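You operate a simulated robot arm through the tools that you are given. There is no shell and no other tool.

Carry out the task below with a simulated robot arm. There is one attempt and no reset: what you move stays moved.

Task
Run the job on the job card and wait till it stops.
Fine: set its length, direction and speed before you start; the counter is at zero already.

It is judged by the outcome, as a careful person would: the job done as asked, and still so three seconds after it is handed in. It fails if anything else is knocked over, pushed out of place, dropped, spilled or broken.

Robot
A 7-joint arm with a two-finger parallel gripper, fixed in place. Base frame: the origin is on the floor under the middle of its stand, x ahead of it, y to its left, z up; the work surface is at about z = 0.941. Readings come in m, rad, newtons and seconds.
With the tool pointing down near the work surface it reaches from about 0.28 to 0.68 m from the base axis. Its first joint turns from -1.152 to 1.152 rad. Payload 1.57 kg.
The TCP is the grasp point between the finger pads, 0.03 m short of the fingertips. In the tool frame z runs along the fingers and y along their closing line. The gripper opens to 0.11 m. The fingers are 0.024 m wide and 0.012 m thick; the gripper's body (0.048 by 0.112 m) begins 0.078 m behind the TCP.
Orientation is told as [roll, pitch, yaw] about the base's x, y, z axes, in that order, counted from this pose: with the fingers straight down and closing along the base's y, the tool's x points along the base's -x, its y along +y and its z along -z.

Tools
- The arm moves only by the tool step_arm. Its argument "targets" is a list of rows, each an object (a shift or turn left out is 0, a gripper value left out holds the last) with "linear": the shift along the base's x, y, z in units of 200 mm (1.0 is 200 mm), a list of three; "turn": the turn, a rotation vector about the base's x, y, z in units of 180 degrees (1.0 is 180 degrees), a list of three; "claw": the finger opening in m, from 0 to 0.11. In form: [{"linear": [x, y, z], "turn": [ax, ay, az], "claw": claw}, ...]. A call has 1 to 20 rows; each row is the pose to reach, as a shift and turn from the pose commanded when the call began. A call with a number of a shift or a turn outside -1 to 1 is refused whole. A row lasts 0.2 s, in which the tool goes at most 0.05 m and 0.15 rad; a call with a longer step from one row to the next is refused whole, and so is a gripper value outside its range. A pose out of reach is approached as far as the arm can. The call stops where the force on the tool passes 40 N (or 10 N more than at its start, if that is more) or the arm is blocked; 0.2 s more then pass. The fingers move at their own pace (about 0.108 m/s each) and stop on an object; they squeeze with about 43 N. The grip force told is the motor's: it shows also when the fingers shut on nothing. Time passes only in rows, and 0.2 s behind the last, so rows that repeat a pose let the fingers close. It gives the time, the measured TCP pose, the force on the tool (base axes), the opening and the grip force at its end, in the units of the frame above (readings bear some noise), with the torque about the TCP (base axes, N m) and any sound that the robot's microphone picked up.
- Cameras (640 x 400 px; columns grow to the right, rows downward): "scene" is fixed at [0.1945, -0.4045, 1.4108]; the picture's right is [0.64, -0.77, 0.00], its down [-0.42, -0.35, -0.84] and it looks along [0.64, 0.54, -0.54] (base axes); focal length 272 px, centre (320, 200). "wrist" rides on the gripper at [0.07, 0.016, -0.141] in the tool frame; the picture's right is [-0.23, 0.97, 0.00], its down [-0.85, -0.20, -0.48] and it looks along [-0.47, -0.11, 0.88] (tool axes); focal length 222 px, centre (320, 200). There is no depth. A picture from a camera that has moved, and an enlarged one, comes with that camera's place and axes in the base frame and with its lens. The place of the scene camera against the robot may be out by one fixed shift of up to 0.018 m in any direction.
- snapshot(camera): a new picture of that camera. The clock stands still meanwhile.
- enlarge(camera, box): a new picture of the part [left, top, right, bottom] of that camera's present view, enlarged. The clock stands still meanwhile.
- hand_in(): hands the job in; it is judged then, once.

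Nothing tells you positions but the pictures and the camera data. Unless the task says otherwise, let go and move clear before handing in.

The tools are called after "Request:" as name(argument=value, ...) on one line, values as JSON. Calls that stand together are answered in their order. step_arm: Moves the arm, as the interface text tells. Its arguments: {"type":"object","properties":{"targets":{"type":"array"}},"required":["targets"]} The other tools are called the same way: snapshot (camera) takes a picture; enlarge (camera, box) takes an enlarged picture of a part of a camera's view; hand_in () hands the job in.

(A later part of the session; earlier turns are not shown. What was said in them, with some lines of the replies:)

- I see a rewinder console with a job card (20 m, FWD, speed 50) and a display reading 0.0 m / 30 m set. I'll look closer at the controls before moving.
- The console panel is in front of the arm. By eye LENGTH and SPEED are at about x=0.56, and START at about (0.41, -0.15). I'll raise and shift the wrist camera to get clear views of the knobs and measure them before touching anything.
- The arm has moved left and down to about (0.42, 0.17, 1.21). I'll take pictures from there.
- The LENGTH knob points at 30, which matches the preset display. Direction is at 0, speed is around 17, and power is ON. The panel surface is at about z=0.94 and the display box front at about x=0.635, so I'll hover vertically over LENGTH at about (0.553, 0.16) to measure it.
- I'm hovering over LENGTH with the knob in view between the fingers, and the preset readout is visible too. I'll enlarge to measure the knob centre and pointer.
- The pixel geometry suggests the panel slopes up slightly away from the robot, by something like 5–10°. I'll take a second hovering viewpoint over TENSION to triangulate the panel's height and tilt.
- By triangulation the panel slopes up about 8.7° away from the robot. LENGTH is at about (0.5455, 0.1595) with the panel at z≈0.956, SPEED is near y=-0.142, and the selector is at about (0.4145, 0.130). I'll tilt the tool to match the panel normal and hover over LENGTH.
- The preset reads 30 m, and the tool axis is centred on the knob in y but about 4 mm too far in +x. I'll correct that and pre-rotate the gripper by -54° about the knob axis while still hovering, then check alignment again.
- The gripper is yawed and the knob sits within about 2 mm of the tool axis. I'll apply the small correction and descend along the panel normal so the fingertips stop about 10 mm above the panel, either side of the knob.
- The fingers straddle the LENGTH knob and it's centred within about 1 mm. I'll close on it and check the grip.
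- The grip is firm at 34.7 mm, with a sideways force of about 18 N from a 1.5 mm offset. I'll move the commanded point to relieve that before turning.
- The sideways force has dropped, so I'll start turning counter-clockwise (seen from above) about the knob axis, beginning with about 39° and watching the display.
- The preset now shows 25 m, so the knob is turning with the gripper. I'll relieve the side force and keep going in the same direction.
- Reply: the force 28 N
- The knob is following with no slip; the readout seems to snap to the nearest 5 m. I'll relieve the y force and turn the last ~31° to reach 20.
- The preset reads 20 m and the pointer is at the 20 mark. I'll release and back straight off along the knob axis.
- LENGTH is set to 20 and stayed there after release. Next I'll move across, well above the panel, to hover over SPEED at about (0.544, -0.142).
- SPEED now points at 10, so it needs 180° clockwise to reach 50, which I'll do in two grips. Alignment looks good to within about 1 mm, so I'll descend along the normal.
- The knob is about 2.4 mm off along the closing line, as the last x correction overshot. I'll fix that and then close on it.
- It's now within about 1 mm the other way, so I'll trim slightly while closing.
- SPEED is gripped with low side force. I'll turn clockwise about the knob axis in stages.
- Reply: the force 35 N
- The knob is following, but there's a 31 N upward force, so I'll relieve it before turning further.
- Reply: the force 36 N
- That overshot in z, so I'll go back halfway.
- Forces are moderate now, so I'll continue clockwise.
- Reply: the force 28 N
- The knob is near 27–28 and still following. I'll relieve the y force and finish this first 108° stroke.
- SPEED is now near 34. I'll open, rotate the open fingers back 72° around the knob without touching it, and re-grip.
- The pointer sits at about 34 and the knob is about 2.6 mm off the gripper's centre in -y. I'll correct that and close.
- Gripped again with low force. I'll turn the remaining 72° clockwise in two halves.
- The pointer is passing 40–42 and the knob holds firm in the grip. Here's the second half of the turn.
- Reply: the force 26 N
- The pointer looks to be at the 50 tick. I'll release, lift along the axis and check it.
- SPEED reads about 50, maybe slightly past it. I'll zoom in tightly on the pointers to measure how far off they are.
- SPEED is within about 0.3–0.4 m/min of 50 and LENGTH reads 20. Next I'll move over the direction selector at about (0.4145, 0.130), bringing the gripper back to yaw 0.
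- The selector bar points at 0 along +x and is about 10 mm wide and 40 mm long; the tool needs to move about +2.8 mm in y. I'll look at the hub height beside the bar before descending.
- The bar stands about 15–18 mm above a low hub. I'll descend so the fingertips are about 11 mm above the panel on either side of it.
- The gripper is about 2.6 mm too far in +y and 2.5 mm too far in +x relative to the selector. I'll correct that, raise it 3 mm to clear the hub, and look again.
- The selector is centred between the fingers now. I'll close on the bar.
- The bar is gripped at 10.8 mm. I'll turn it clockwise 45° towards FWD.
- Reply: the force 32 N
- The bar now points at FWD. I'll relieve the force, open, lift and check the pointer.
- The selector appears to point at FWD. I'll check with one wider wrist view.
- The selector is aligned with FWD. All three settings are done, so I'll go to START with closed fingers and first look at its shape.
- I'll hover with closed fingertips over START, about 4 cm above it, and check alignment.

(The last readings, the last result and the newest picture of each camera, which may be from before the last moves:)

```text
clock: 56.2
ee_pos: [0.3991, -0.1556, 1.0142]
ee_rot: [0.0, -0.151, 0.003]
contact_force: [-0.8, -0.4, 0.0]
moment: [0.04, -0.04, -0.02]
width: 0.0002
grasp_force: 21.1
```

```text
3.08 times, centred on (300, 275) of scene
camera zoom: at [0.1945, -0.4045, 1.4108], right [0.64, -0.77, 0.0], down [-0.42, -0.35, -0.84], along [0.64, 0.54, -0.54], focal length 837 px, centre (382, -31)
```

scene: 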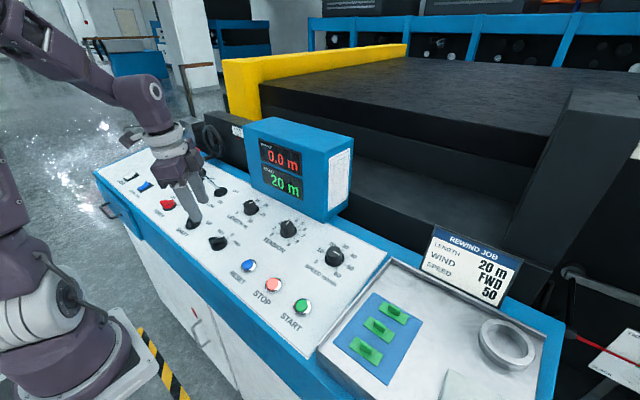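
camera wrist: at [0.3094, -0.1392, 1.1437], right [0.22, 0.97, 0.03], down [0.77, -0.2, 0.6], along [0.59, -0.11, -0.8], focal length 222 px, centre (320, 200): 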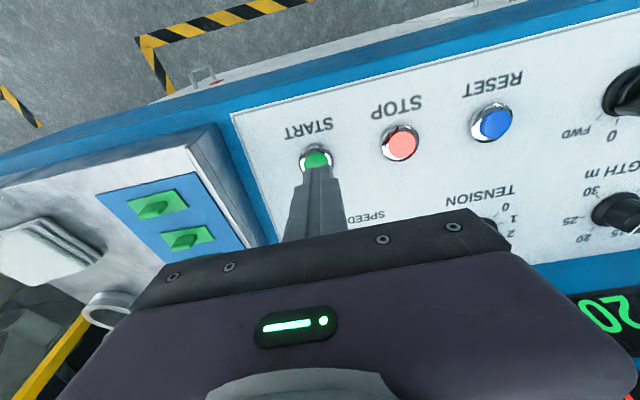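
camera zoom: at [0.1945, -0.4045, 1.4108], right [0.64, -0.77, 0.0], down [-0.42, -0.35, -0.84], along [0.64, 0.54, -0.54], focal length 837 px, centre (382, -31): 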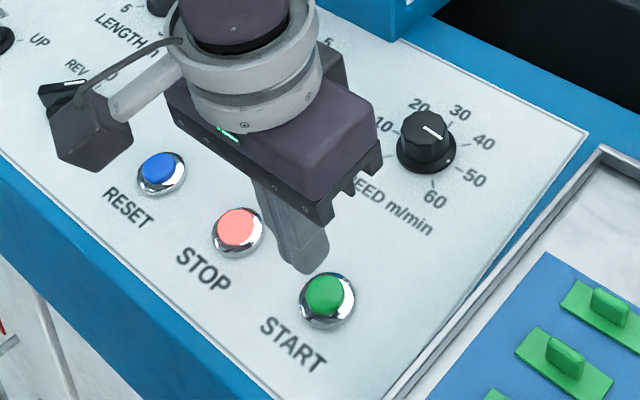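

START is about 4 mm further in -y than the fingertips. I'll correct that and come down to just above the cap.

Request:
step_arm(targets=[{"linear": [0.0, -0.02, -0.03]}, {"linear": [0.011, -0.02, -0.1]}, {"linear": [0.022, -0.02, -0.165]}, {"linear": [0.022, -0.02, -0.165]}, {"linear": [0.022, -0.02, -0.165]}, {"linear": [0.022, -0.02, -0.165]}])

Request:
enlarge(camera="wrist", box=[260, 110, 380, 220])

Request:
enlarge(camera="scene", box=[260, 240, 350, 330])

```text
clock: 57.6
ee_pos: [0.4049, -0.1583, 0.9788]
ee_rot: [0.0, -0.152, 0.002]
contact_force: [-0.2, -0.1, 0.7]
moment: [-0.02, 0.01, 0.01]
width: 0.0
grasp_force: 21.1
```

```text
3.64 times, centred on (320, 165) of wrist
camera zoom: at [0.3154, -0.1438, 1.1087], right [0.22, 0.97, 0.03], down [0.77, -0.2, 0.6], along [0.59, -0.11, -0.8], focal length 808 px, centre (320, 327)
```

zoom: 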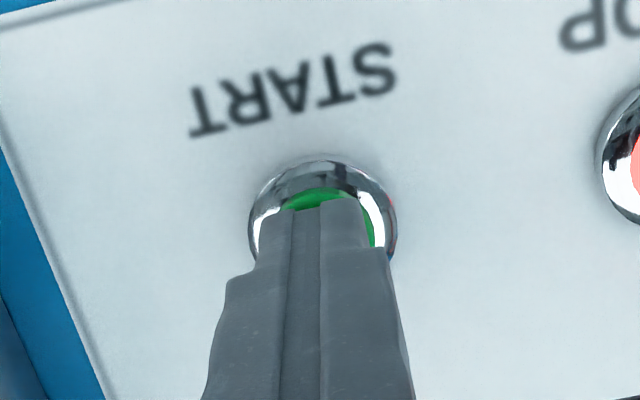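

```text
4.44 times, centred on (305, 285) of scene
camera zoom: at [0.1945, -0.4045, 1.4108], right [0.64, -0.77, 0.0], down [-0.42, -0.35, -0.84], along [0.64, 0.54, -0.54], focal length 1208 px, centre (387, -178)
```

zoom: 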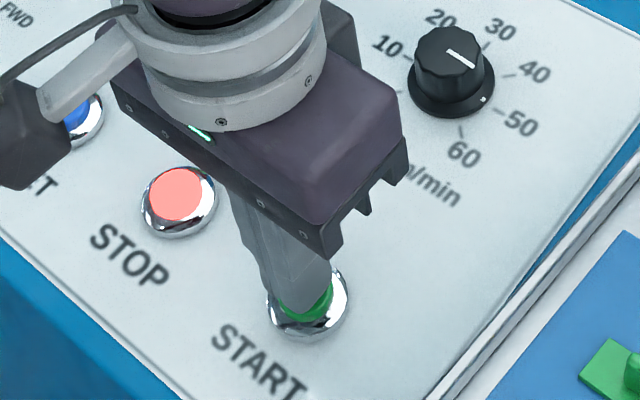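

The fingertips are centred on START, about 5 mm above the cap. I'll press slowly along the panel normal.

Request:
step_arm(targets=[{"linear": [-0.007, 0.003, 0.0]}, {"linear": [-0.0055, 0.003, -0.01]}, {"linear": [-0.004, 0.003, -0.02]}, {"linear": [-0.0025, 0.003, -0.03]}, {"linear": [-0.001, 0.003, -0.04]}, {"linear": [0.0, 0.003, -0.047]}, {"linear": [0.0, 0.003, -0.047]}])

Request:
enlarge(camera="scene", box=[230, 110, 370, 330])

Request:
enlarge(camera="wrist", box=[260, 110, 380, 220])

```text
clock: 59.2
ee_pos: [0.4065, -0.1596, 0.9729]
ee_rot: [0.0, -0.152, 0.0]
contact_force: [0.5, -0.7, 1.7]
moment: [0.02, -0.05, -0.05]
width: 0.0003
grasp_force: 21.9
heard: click
```

```text
1.82 times, centred on (300, 220) of scene
camera zoom: at [0.1945, -0.4045, 1.4108], right [0.64, -0.77, 0.0], down [-0.42, -0.35, -0.84], along [0.64, 0.54, -0.54], focal length 494 px, centre (356, 164)
```

zoom: 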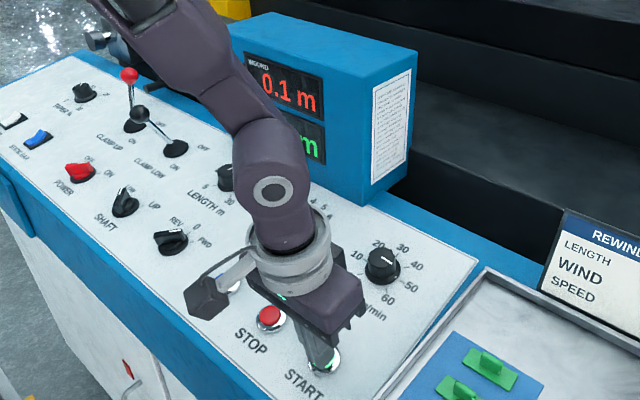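

```text
3.64 times, centred on (320, 165) of wrist
camera zoom: at [0.3158, -0.1445, 1.1014], right [0.22, 0.97, 0.03], down [0.77, -0.2, 0.6], along [0.59, -0.11, -0.8], focal length 808 px, centre (320, 327)
```

zoom: 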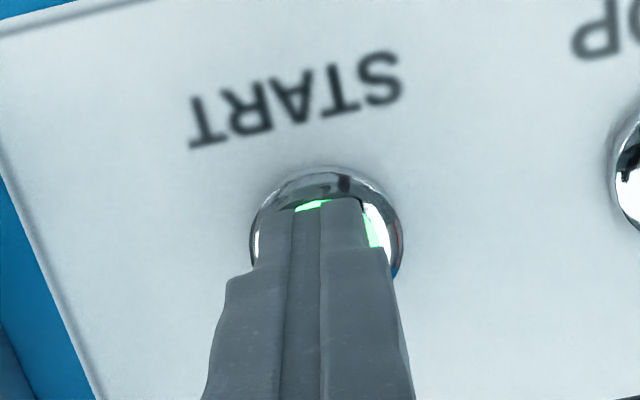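

There was a click, START lit up and the counter reads 0.1 m, so the job is running. I'll back straight off the button and lift clear.

Request:
step_arm(targets=[{"linear": [-0.01, 0, 0.07]}, {"linear": [-0.03, 0, 0.2]}, {"linear": [-0.06, 0, 0.4]}, {"linear": [-0.08, 0, 0.6]}, {"linear": [-0.1, 0, 0.8]}, {"linear": [-0.1, 0, 0.95]}, {"linear": [-0.1, 0, 0.95]}])

Request:
snapshot(camera="scene")

Request:
snapshot(camera="wrist")

```text
clock: 60.8
ee_pos: [0.384, -0.1605, 1.1632]
ee_rot: [-0.001, -0.15, 0.002]
contact_force: [-0.5, -0.9, 1.0]
moment: [-0.01, 0.0, 0.0]
width: 0.0
grasp_force: 21.0
```

```text
taken
```

scene: 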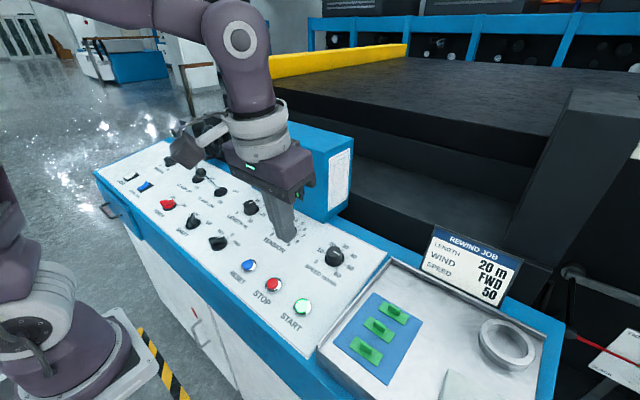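

```text
taken
camera wrist: at [0.2951, -0.1443, 1.2926], right [0.22, 0.97, 0.03], down [0.77, -0.2, 0.6], along [0.59, -0.11, -0.8], focal length 222 px, centre (320, 200)
```

wrist: 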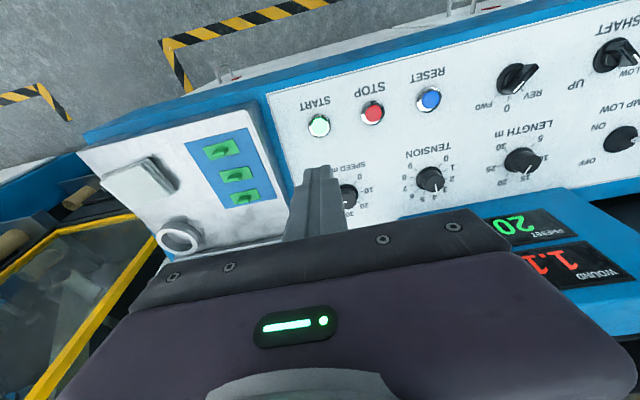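

The job is running at 1.1 m wound and rising. I'll move the arm back to its clear starting area so the display is visible, then wait.

Request:
step_arm(targets=[{"linear": [0, 0.15, 0.1], "turn": [0, 0.01, 0]}, {"linear": [0, 0.35, 0.2], "turn": [0, 0.02, 0]}, {"linear": [0, 0.55, 0.35], "turn": [0, 0.03, 0]}, {"linear": [0, 0.75, 0.5], "turn": [0, 0.04, 0]}, {"linear": [0, 0.75, 0.5], "turn": [0, 0.0483, 0]}, {"linear": [0, 0.75, 0.5], "turn": [0, 0.0483, 0]}, {"linear": [0, 0.75, 0.5], "turn": [0, 0.0483, 0]}, {"linear": [0, 0.75, 0.5], "turn": [0, 0.0483, 0]}, {"linear": [0, 0.75, 0.5], "turn": [0, 0.0483, 0]}, {"linear": [0, 0.75, 0.5], "turn": [0, 0.0483, 0]}, {"linear": [0, 0.75, 0.5], "turn": [0, 0.0483, 0]}, {"linear": [0, 0.75, 0.5], "turn": [0, 0.0483, 0]}])

Request:
snapshot(camera="scene")

Request:
enlarge(camera="scene", box=[230, 110, 370, 330])

```text
clock: 63.4
ee_pos: [0.3846, -0.0107, 1.2633]
ee_rot: [0.001, 0.0, 0.0]
contact_force: [1.2, 0.3, 0.2]
moment: [0.03, 0.0, -0.01]
width: 0.0003
grasp_force: 21.0
```

```text
taken
```

scene: 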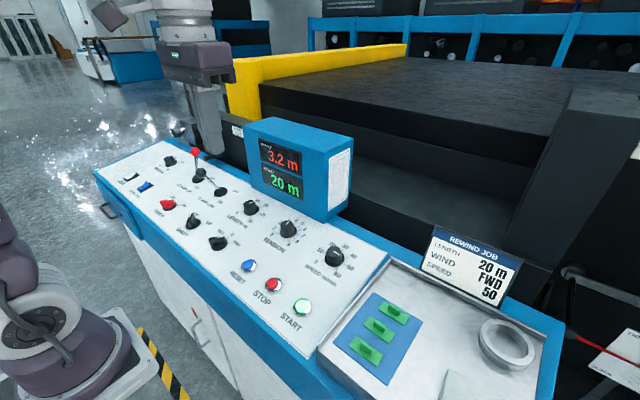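

```text
1.82 times, centred on (300, 220) of scene
camera zoom: at [0.1945, -0.4045, 1.4108], right [0.64, -0.77, 0.0], down [-0.42, -0.35, -0.84], along [0.64, 0.54, -0.54], focal length 494 px, centre (356, 164)
```

zoom: 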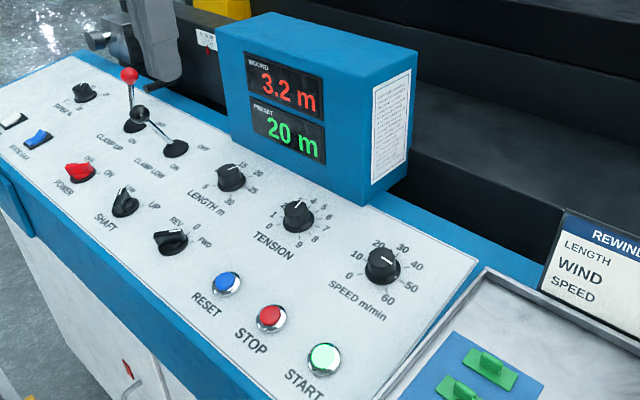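

It's winding at about 0.82 m/s, roughly 50 m/min, with 3.2 m done and about 20 s to go. I'll hold still and wait.

Request:
step_arm(targets=[{"linear": [0, 0, 0]}, {"linear": [0, 0, 0]}, {"linear": [0, 0, 0]}, {"linear": [0, 0, 0]}, {"linear": [0, 0, 0]}, {"linear": [0, 0, 0]}, {"linear": [0, 0, 0]}, {"linear": [0, 0, 0]}, {"linear": [0, 0, 0]}, {"linear": [0, 0, 0]}, {"linear": [0, 0, 0]}, {"linear": [0, 0, 0]}, {"linear": [0, 0, 0]}, {"linear": [0, 0, 0]}, {"linear": [0, 0, 0]}, {"linear": [0, 0, 0]}, {"linear": [0, 0, 0]}, {"linear": [0, 0, 0]}, {"linear": [0, 0, 0]}, {"linear": [0, 0, 0]}])

Request:
enlarge(camera="scene", box=[230, 110, 370, 330])

Request:
step_arm(targets=[{"linear": [0, 0, 0]}, {"linear": [0, 0, 0]}, {"linear": [0, 0, 0]}, {"linear": [0, 0, 0]}, {"linear": [0, 0, 0]}, {"linear": [0, 0, 0]}, {"linear": [0, 0, 0]}, {"linear": [0, 0, 0]}, {"linear": [0, 0, 0]}, {"linear": [0, 0, 0]}, {"linear": [0, 0, 0]}, {"linear": [0, 0, 0]}, {"linear": [0, 0, 0]}, {"linear": [0, 0, 0]}, {"linear": [0, 0, 0]}, {"linear": [0, 0, 0]}, {"linear": [0, 0, 0]}, {"linear": [0, 0, 0]}, {"linear": [0, 0, 0]}, {"linear": [0, 0, 0]}])

Request:
step_arm(targets=[{"linear": [0, 0, 0]}, {"linear": [0, 0, 0]}, {"linear": [0, 0, 0]}, {"linear": [0, 0, 0]}, {"linear": [0, 0, 0]}, {"linear": [0, 0, 0]}, {"linear": [0, 0, 0]}, {"linear": [0, 0, 0]}, {"linear": [0, 0, 0]}, {"linear": [0, 0, 0]}, {"linear": [0, 0, 0]}, {"linear": [0, 0, 0]}, {"linear": [0, 0, 0]}, {"linear": [0, 0, 0]}, {"linear": [0, 0, 0]}, {"linear": [0, 0, 0]}, {"linear": [0, 0, 0]}, {"linear": [0, 0, 0]}, {"linear": [0, 0, 0]}, {"linear": [0, 0, 0]}])

Request:
enlarge(camera="scene", box=[230, 110, 370, 330])

```text
clock: 67.6
ee_pos: [0.3849, -0.0108, 1.2638]
ee_rot: [0.001, 0.001, 0.001]
contact_force: [0.1, 0.5, -0.2]
moment: [0.0, 0.03, 0.0]
width: 0.0
grasp_force: 21.2
```

```text
1.82 times, centred on (300, 220) of scene
camera zoom: at [0.1945, -0.4045, 1.4108], right [0.64, -0.77, 0.0], down [-0.42, -0.35, -0.84], along [0.64, 0.54, -0.54], focal length 494 px, centre (356, 164)
```

zoom: 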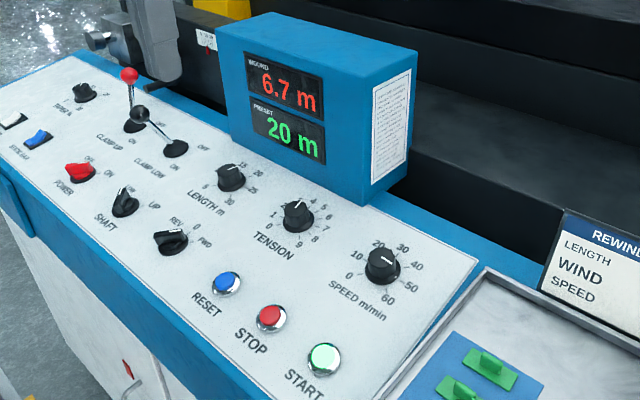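

```text
clock: 71.8
ee_pos: [0.3854, -0.011, 1.2627]
ee_rot: [-0.001, 0.0, 0.001]
contact_force: [0.2, -0.4, -0.7]
moment: [0.01, -0.01, 0.01]
width: 0.0002
grasp_force: 21.4
```

```text
clock: 76.0
ee_pos: [0.3857, -0.0105, 1.2631]
ee_rot: [0.0, 0.0, 0.0]
contact_force: [-0.2, 0.5, 0.6]
moment: [-0.01, -0.04, 0.02]
width: 0.0
grasp_force: 21.4
```

```text
1.82 times, centred on (300, 220) of scene
camera zoom: at [0.1945, -0.4045, 1.4108], right [0.64, -0.77, 0.0], down [-0.42, -0.35, -0.84], along [0.64, 0.54, -0.54], focal length 494 px, centre (356, 164)
```

zoom: 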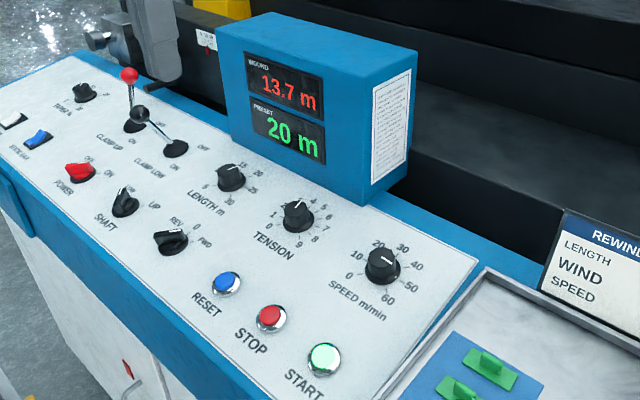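

The counter reads 13.7 m and the winding is steady. I'll keep waiting until it stops at 20 m.

Request:
step_arm(targets=[{"linear": [0, 0, 0]}, {"linear": [0, 0, 0]}, {"linear": [0, 0, 0]}, {"linear": [0, 0, 0]}, {"linear": [0, 0, 0]}, {"linear": [0, 0, 0]}, {"linear": [0, 0, 0]}, {"linear": [0, 0, 0]}, {"linear": [0, 0, 0]}, {"linear": [0, 0, 0]}, {"linear": [0, 0, 0]}, {"linear": [0, 0, 0]}, {"linear": [0, 0, 0]}, {"linear": [0, 0, 0]}, {"linear": [0, 0, 0]}, {"linear": [0, 0, 0]}, {"linear": [0, 0, 0]}, {"linear": [0, 0, 0]}, {"linear": [0, 0, 0]}, {"linear": [0, 0, 0]}])

Request:
step_arm(targets=[{"linear": [0, 0, 0]}, {"linear": [0, 0, 0]}, {"linear": [0, 0, 0]}, {"linear": [0, 0, 0]}, {"linear": [0, 0, 0]}, {"linear": [0, 0, 0]}, {"linear": [0, 0, 0]}, {"linear": [0, 0, 0]}, {"linear": [0, 0, 0]}, {"linear": [0, 0, 0]}, {"linear": [0, 0, 0]}, {"linear": [0, 0, 0]}, {"linear": [0, 0, 0]}, {"linear": [0, 0, 0]}, {"linear": [0, 0, 0]}, {"linear": [0, 0, 0]}, {"linear": [0, 0, 0]}, {"linear": [0, 0, 0]}, {"linear": [0, 0, 0]}, {"linear": [0, 0, 0]}])

Request:
enlarge(camera="scene", box=[230, 110, 370, 330])

```text
clock: 80.2
ee_pos: [0.3847, -0.0103, 1.2624]
ee_rot: [-0.002, 0.0, 0.004]
contact_force: [0.4, 0.1, -0.2]
moment: [0.01, 0.04, 0.0]
width: 0.0
grasp_force: 21.5
```

```text
clock: 84.4
ee_pos: [0.3832, -0.0101, 1.262]
ee_rot: [0.0, -0.002, 0.002]
contact_force: [-0.3, -0.1, -0.2]
moment: [0.03, -0.02, -0.05]
width: 0.0
grasp_force: 20.8
```

```text
1.82 times, centred on (300, 220) of scene
camera zoom: at [0.1945, -0.4045, 1.4108], right [0.64, -0.77, 0.0], down [-0.42, -0.35, -0.84], along [0.64, 0.54, -0.54], focal length 494 px, centre (356, 164)
```

zoom: 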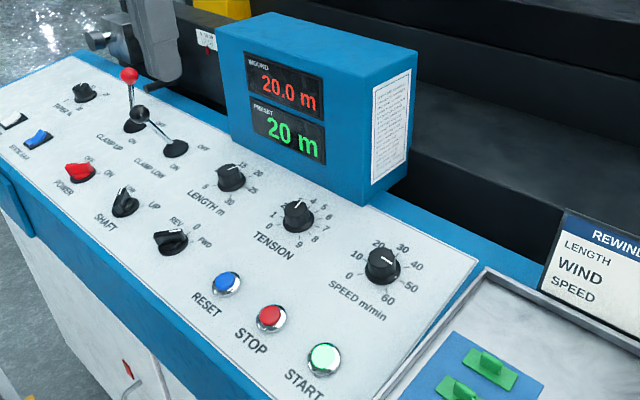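

The counter shows 20.0 m but START still looks lit, so I'll wait a bit longer to confirm it has stopped.

Request:
step_arm(targets=[{"linear": [0, 0, 0]}, {"linear": [0, 0, 0]}, {"linear": [0, 0, 0]}, {"linear": [0, 0, 0]}, {"linear": [0, 0, 0]}, {"linear": [0, 0, 0]}, {"linear": [0, 0, 0]}, {"linear": [0, 0, 0]}, {"linear": [0, 0, 0]}, {"linear": [0, 0, 0]}, {"linear": [0, 0, 0]}, {"linear": [0, 0, 0]}, {"linear": [0, 0, 0]}, {"linear": [0, 0, 0]}, {"linear": [0, 0, 0]}])

Request:
enlarge(camera="scene", box=[230, 110, 370, 330])

Request:
snapshot(camera="scene")

Request:
snapshot(camera="wrist")

```text
clock: 87.6
ee_pos: [0.3854, -0.0102, 1.2629]
ee_rot: [-0.001, 0.001, 0.002]
contact_force: [0.8, -0.4, 0.5]
moment: [-0.02, -0.02, 0.0]
width: 0.0
grasp_force: 21.1
```

```text
1.82 times, centred on (300, 220) of scene
camera zoom: at [0.1945, -0.4045, 1.4108], right [0.64, -0.77, 0.0], down [-0.42, -0.35, -0.84], along [0.64, 0.54, -0.54], focal length 494 px, centre (356, 164)
```

zoom: 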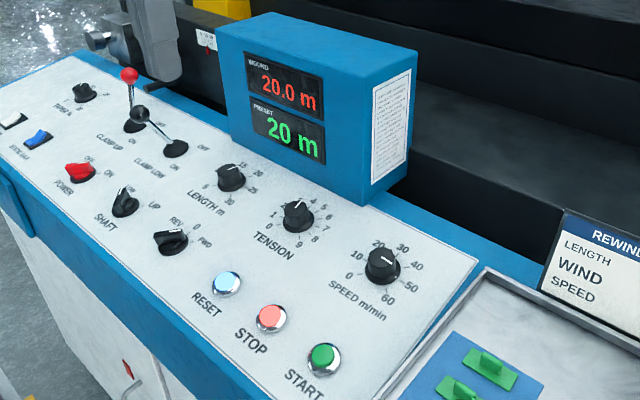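

```text
taken
```

scene: 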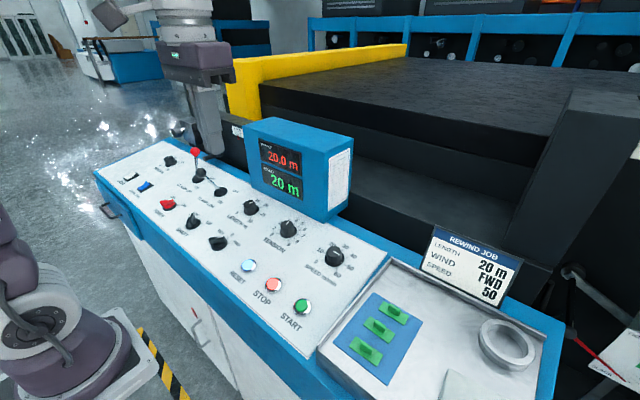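

```text
taken
camera wrist: at [0.3152, 0.0057, 1.4043], right [0.23, 0.97, 0.0], down [0.86, -0.2, 0.48], along [0.47, -0.11, -0.88], focal length 222 px, centre (320, 200)
```

wrist: 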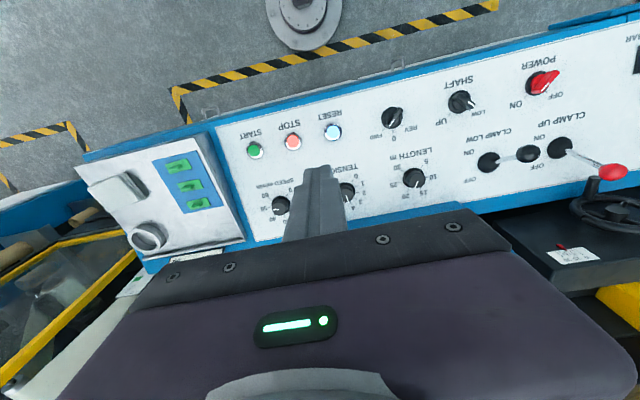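

The machine has stopped by itself at 20.0 m: START is dark, STOP and RESET are lit, and LENGTH, FWD and SPEED are as on the card. The arm is clear and nothing else has moved, so I'm handing in.

Request:
hand_in()

```text
The job is handed in.
```

The job on the card ran to the end, and the machine stopped by itself with the counter at 20.0 m.

| Setting | Job card | Before | Set to |
|---|---|---|---|
| Length | 20 m | 30 m | 20 m, confirmed on the preset display |
| Direction | FWD | 0 | FWD |
| Speed | 50 m/min | 10 m/min | about 50 m/min, with the pointer at most 0.4 past the mark |

I set all three before pressing START. While it ran, the counter climbed at about 50 m/min.

After it stopped, START went dark and STOP and RESET lit up. I left RESET alone, so the counter still shows 20.0 m. I used only the three setting controls and START, and nothing was knocked or pushed out of place. The arm was clear of the panel when I handed in.
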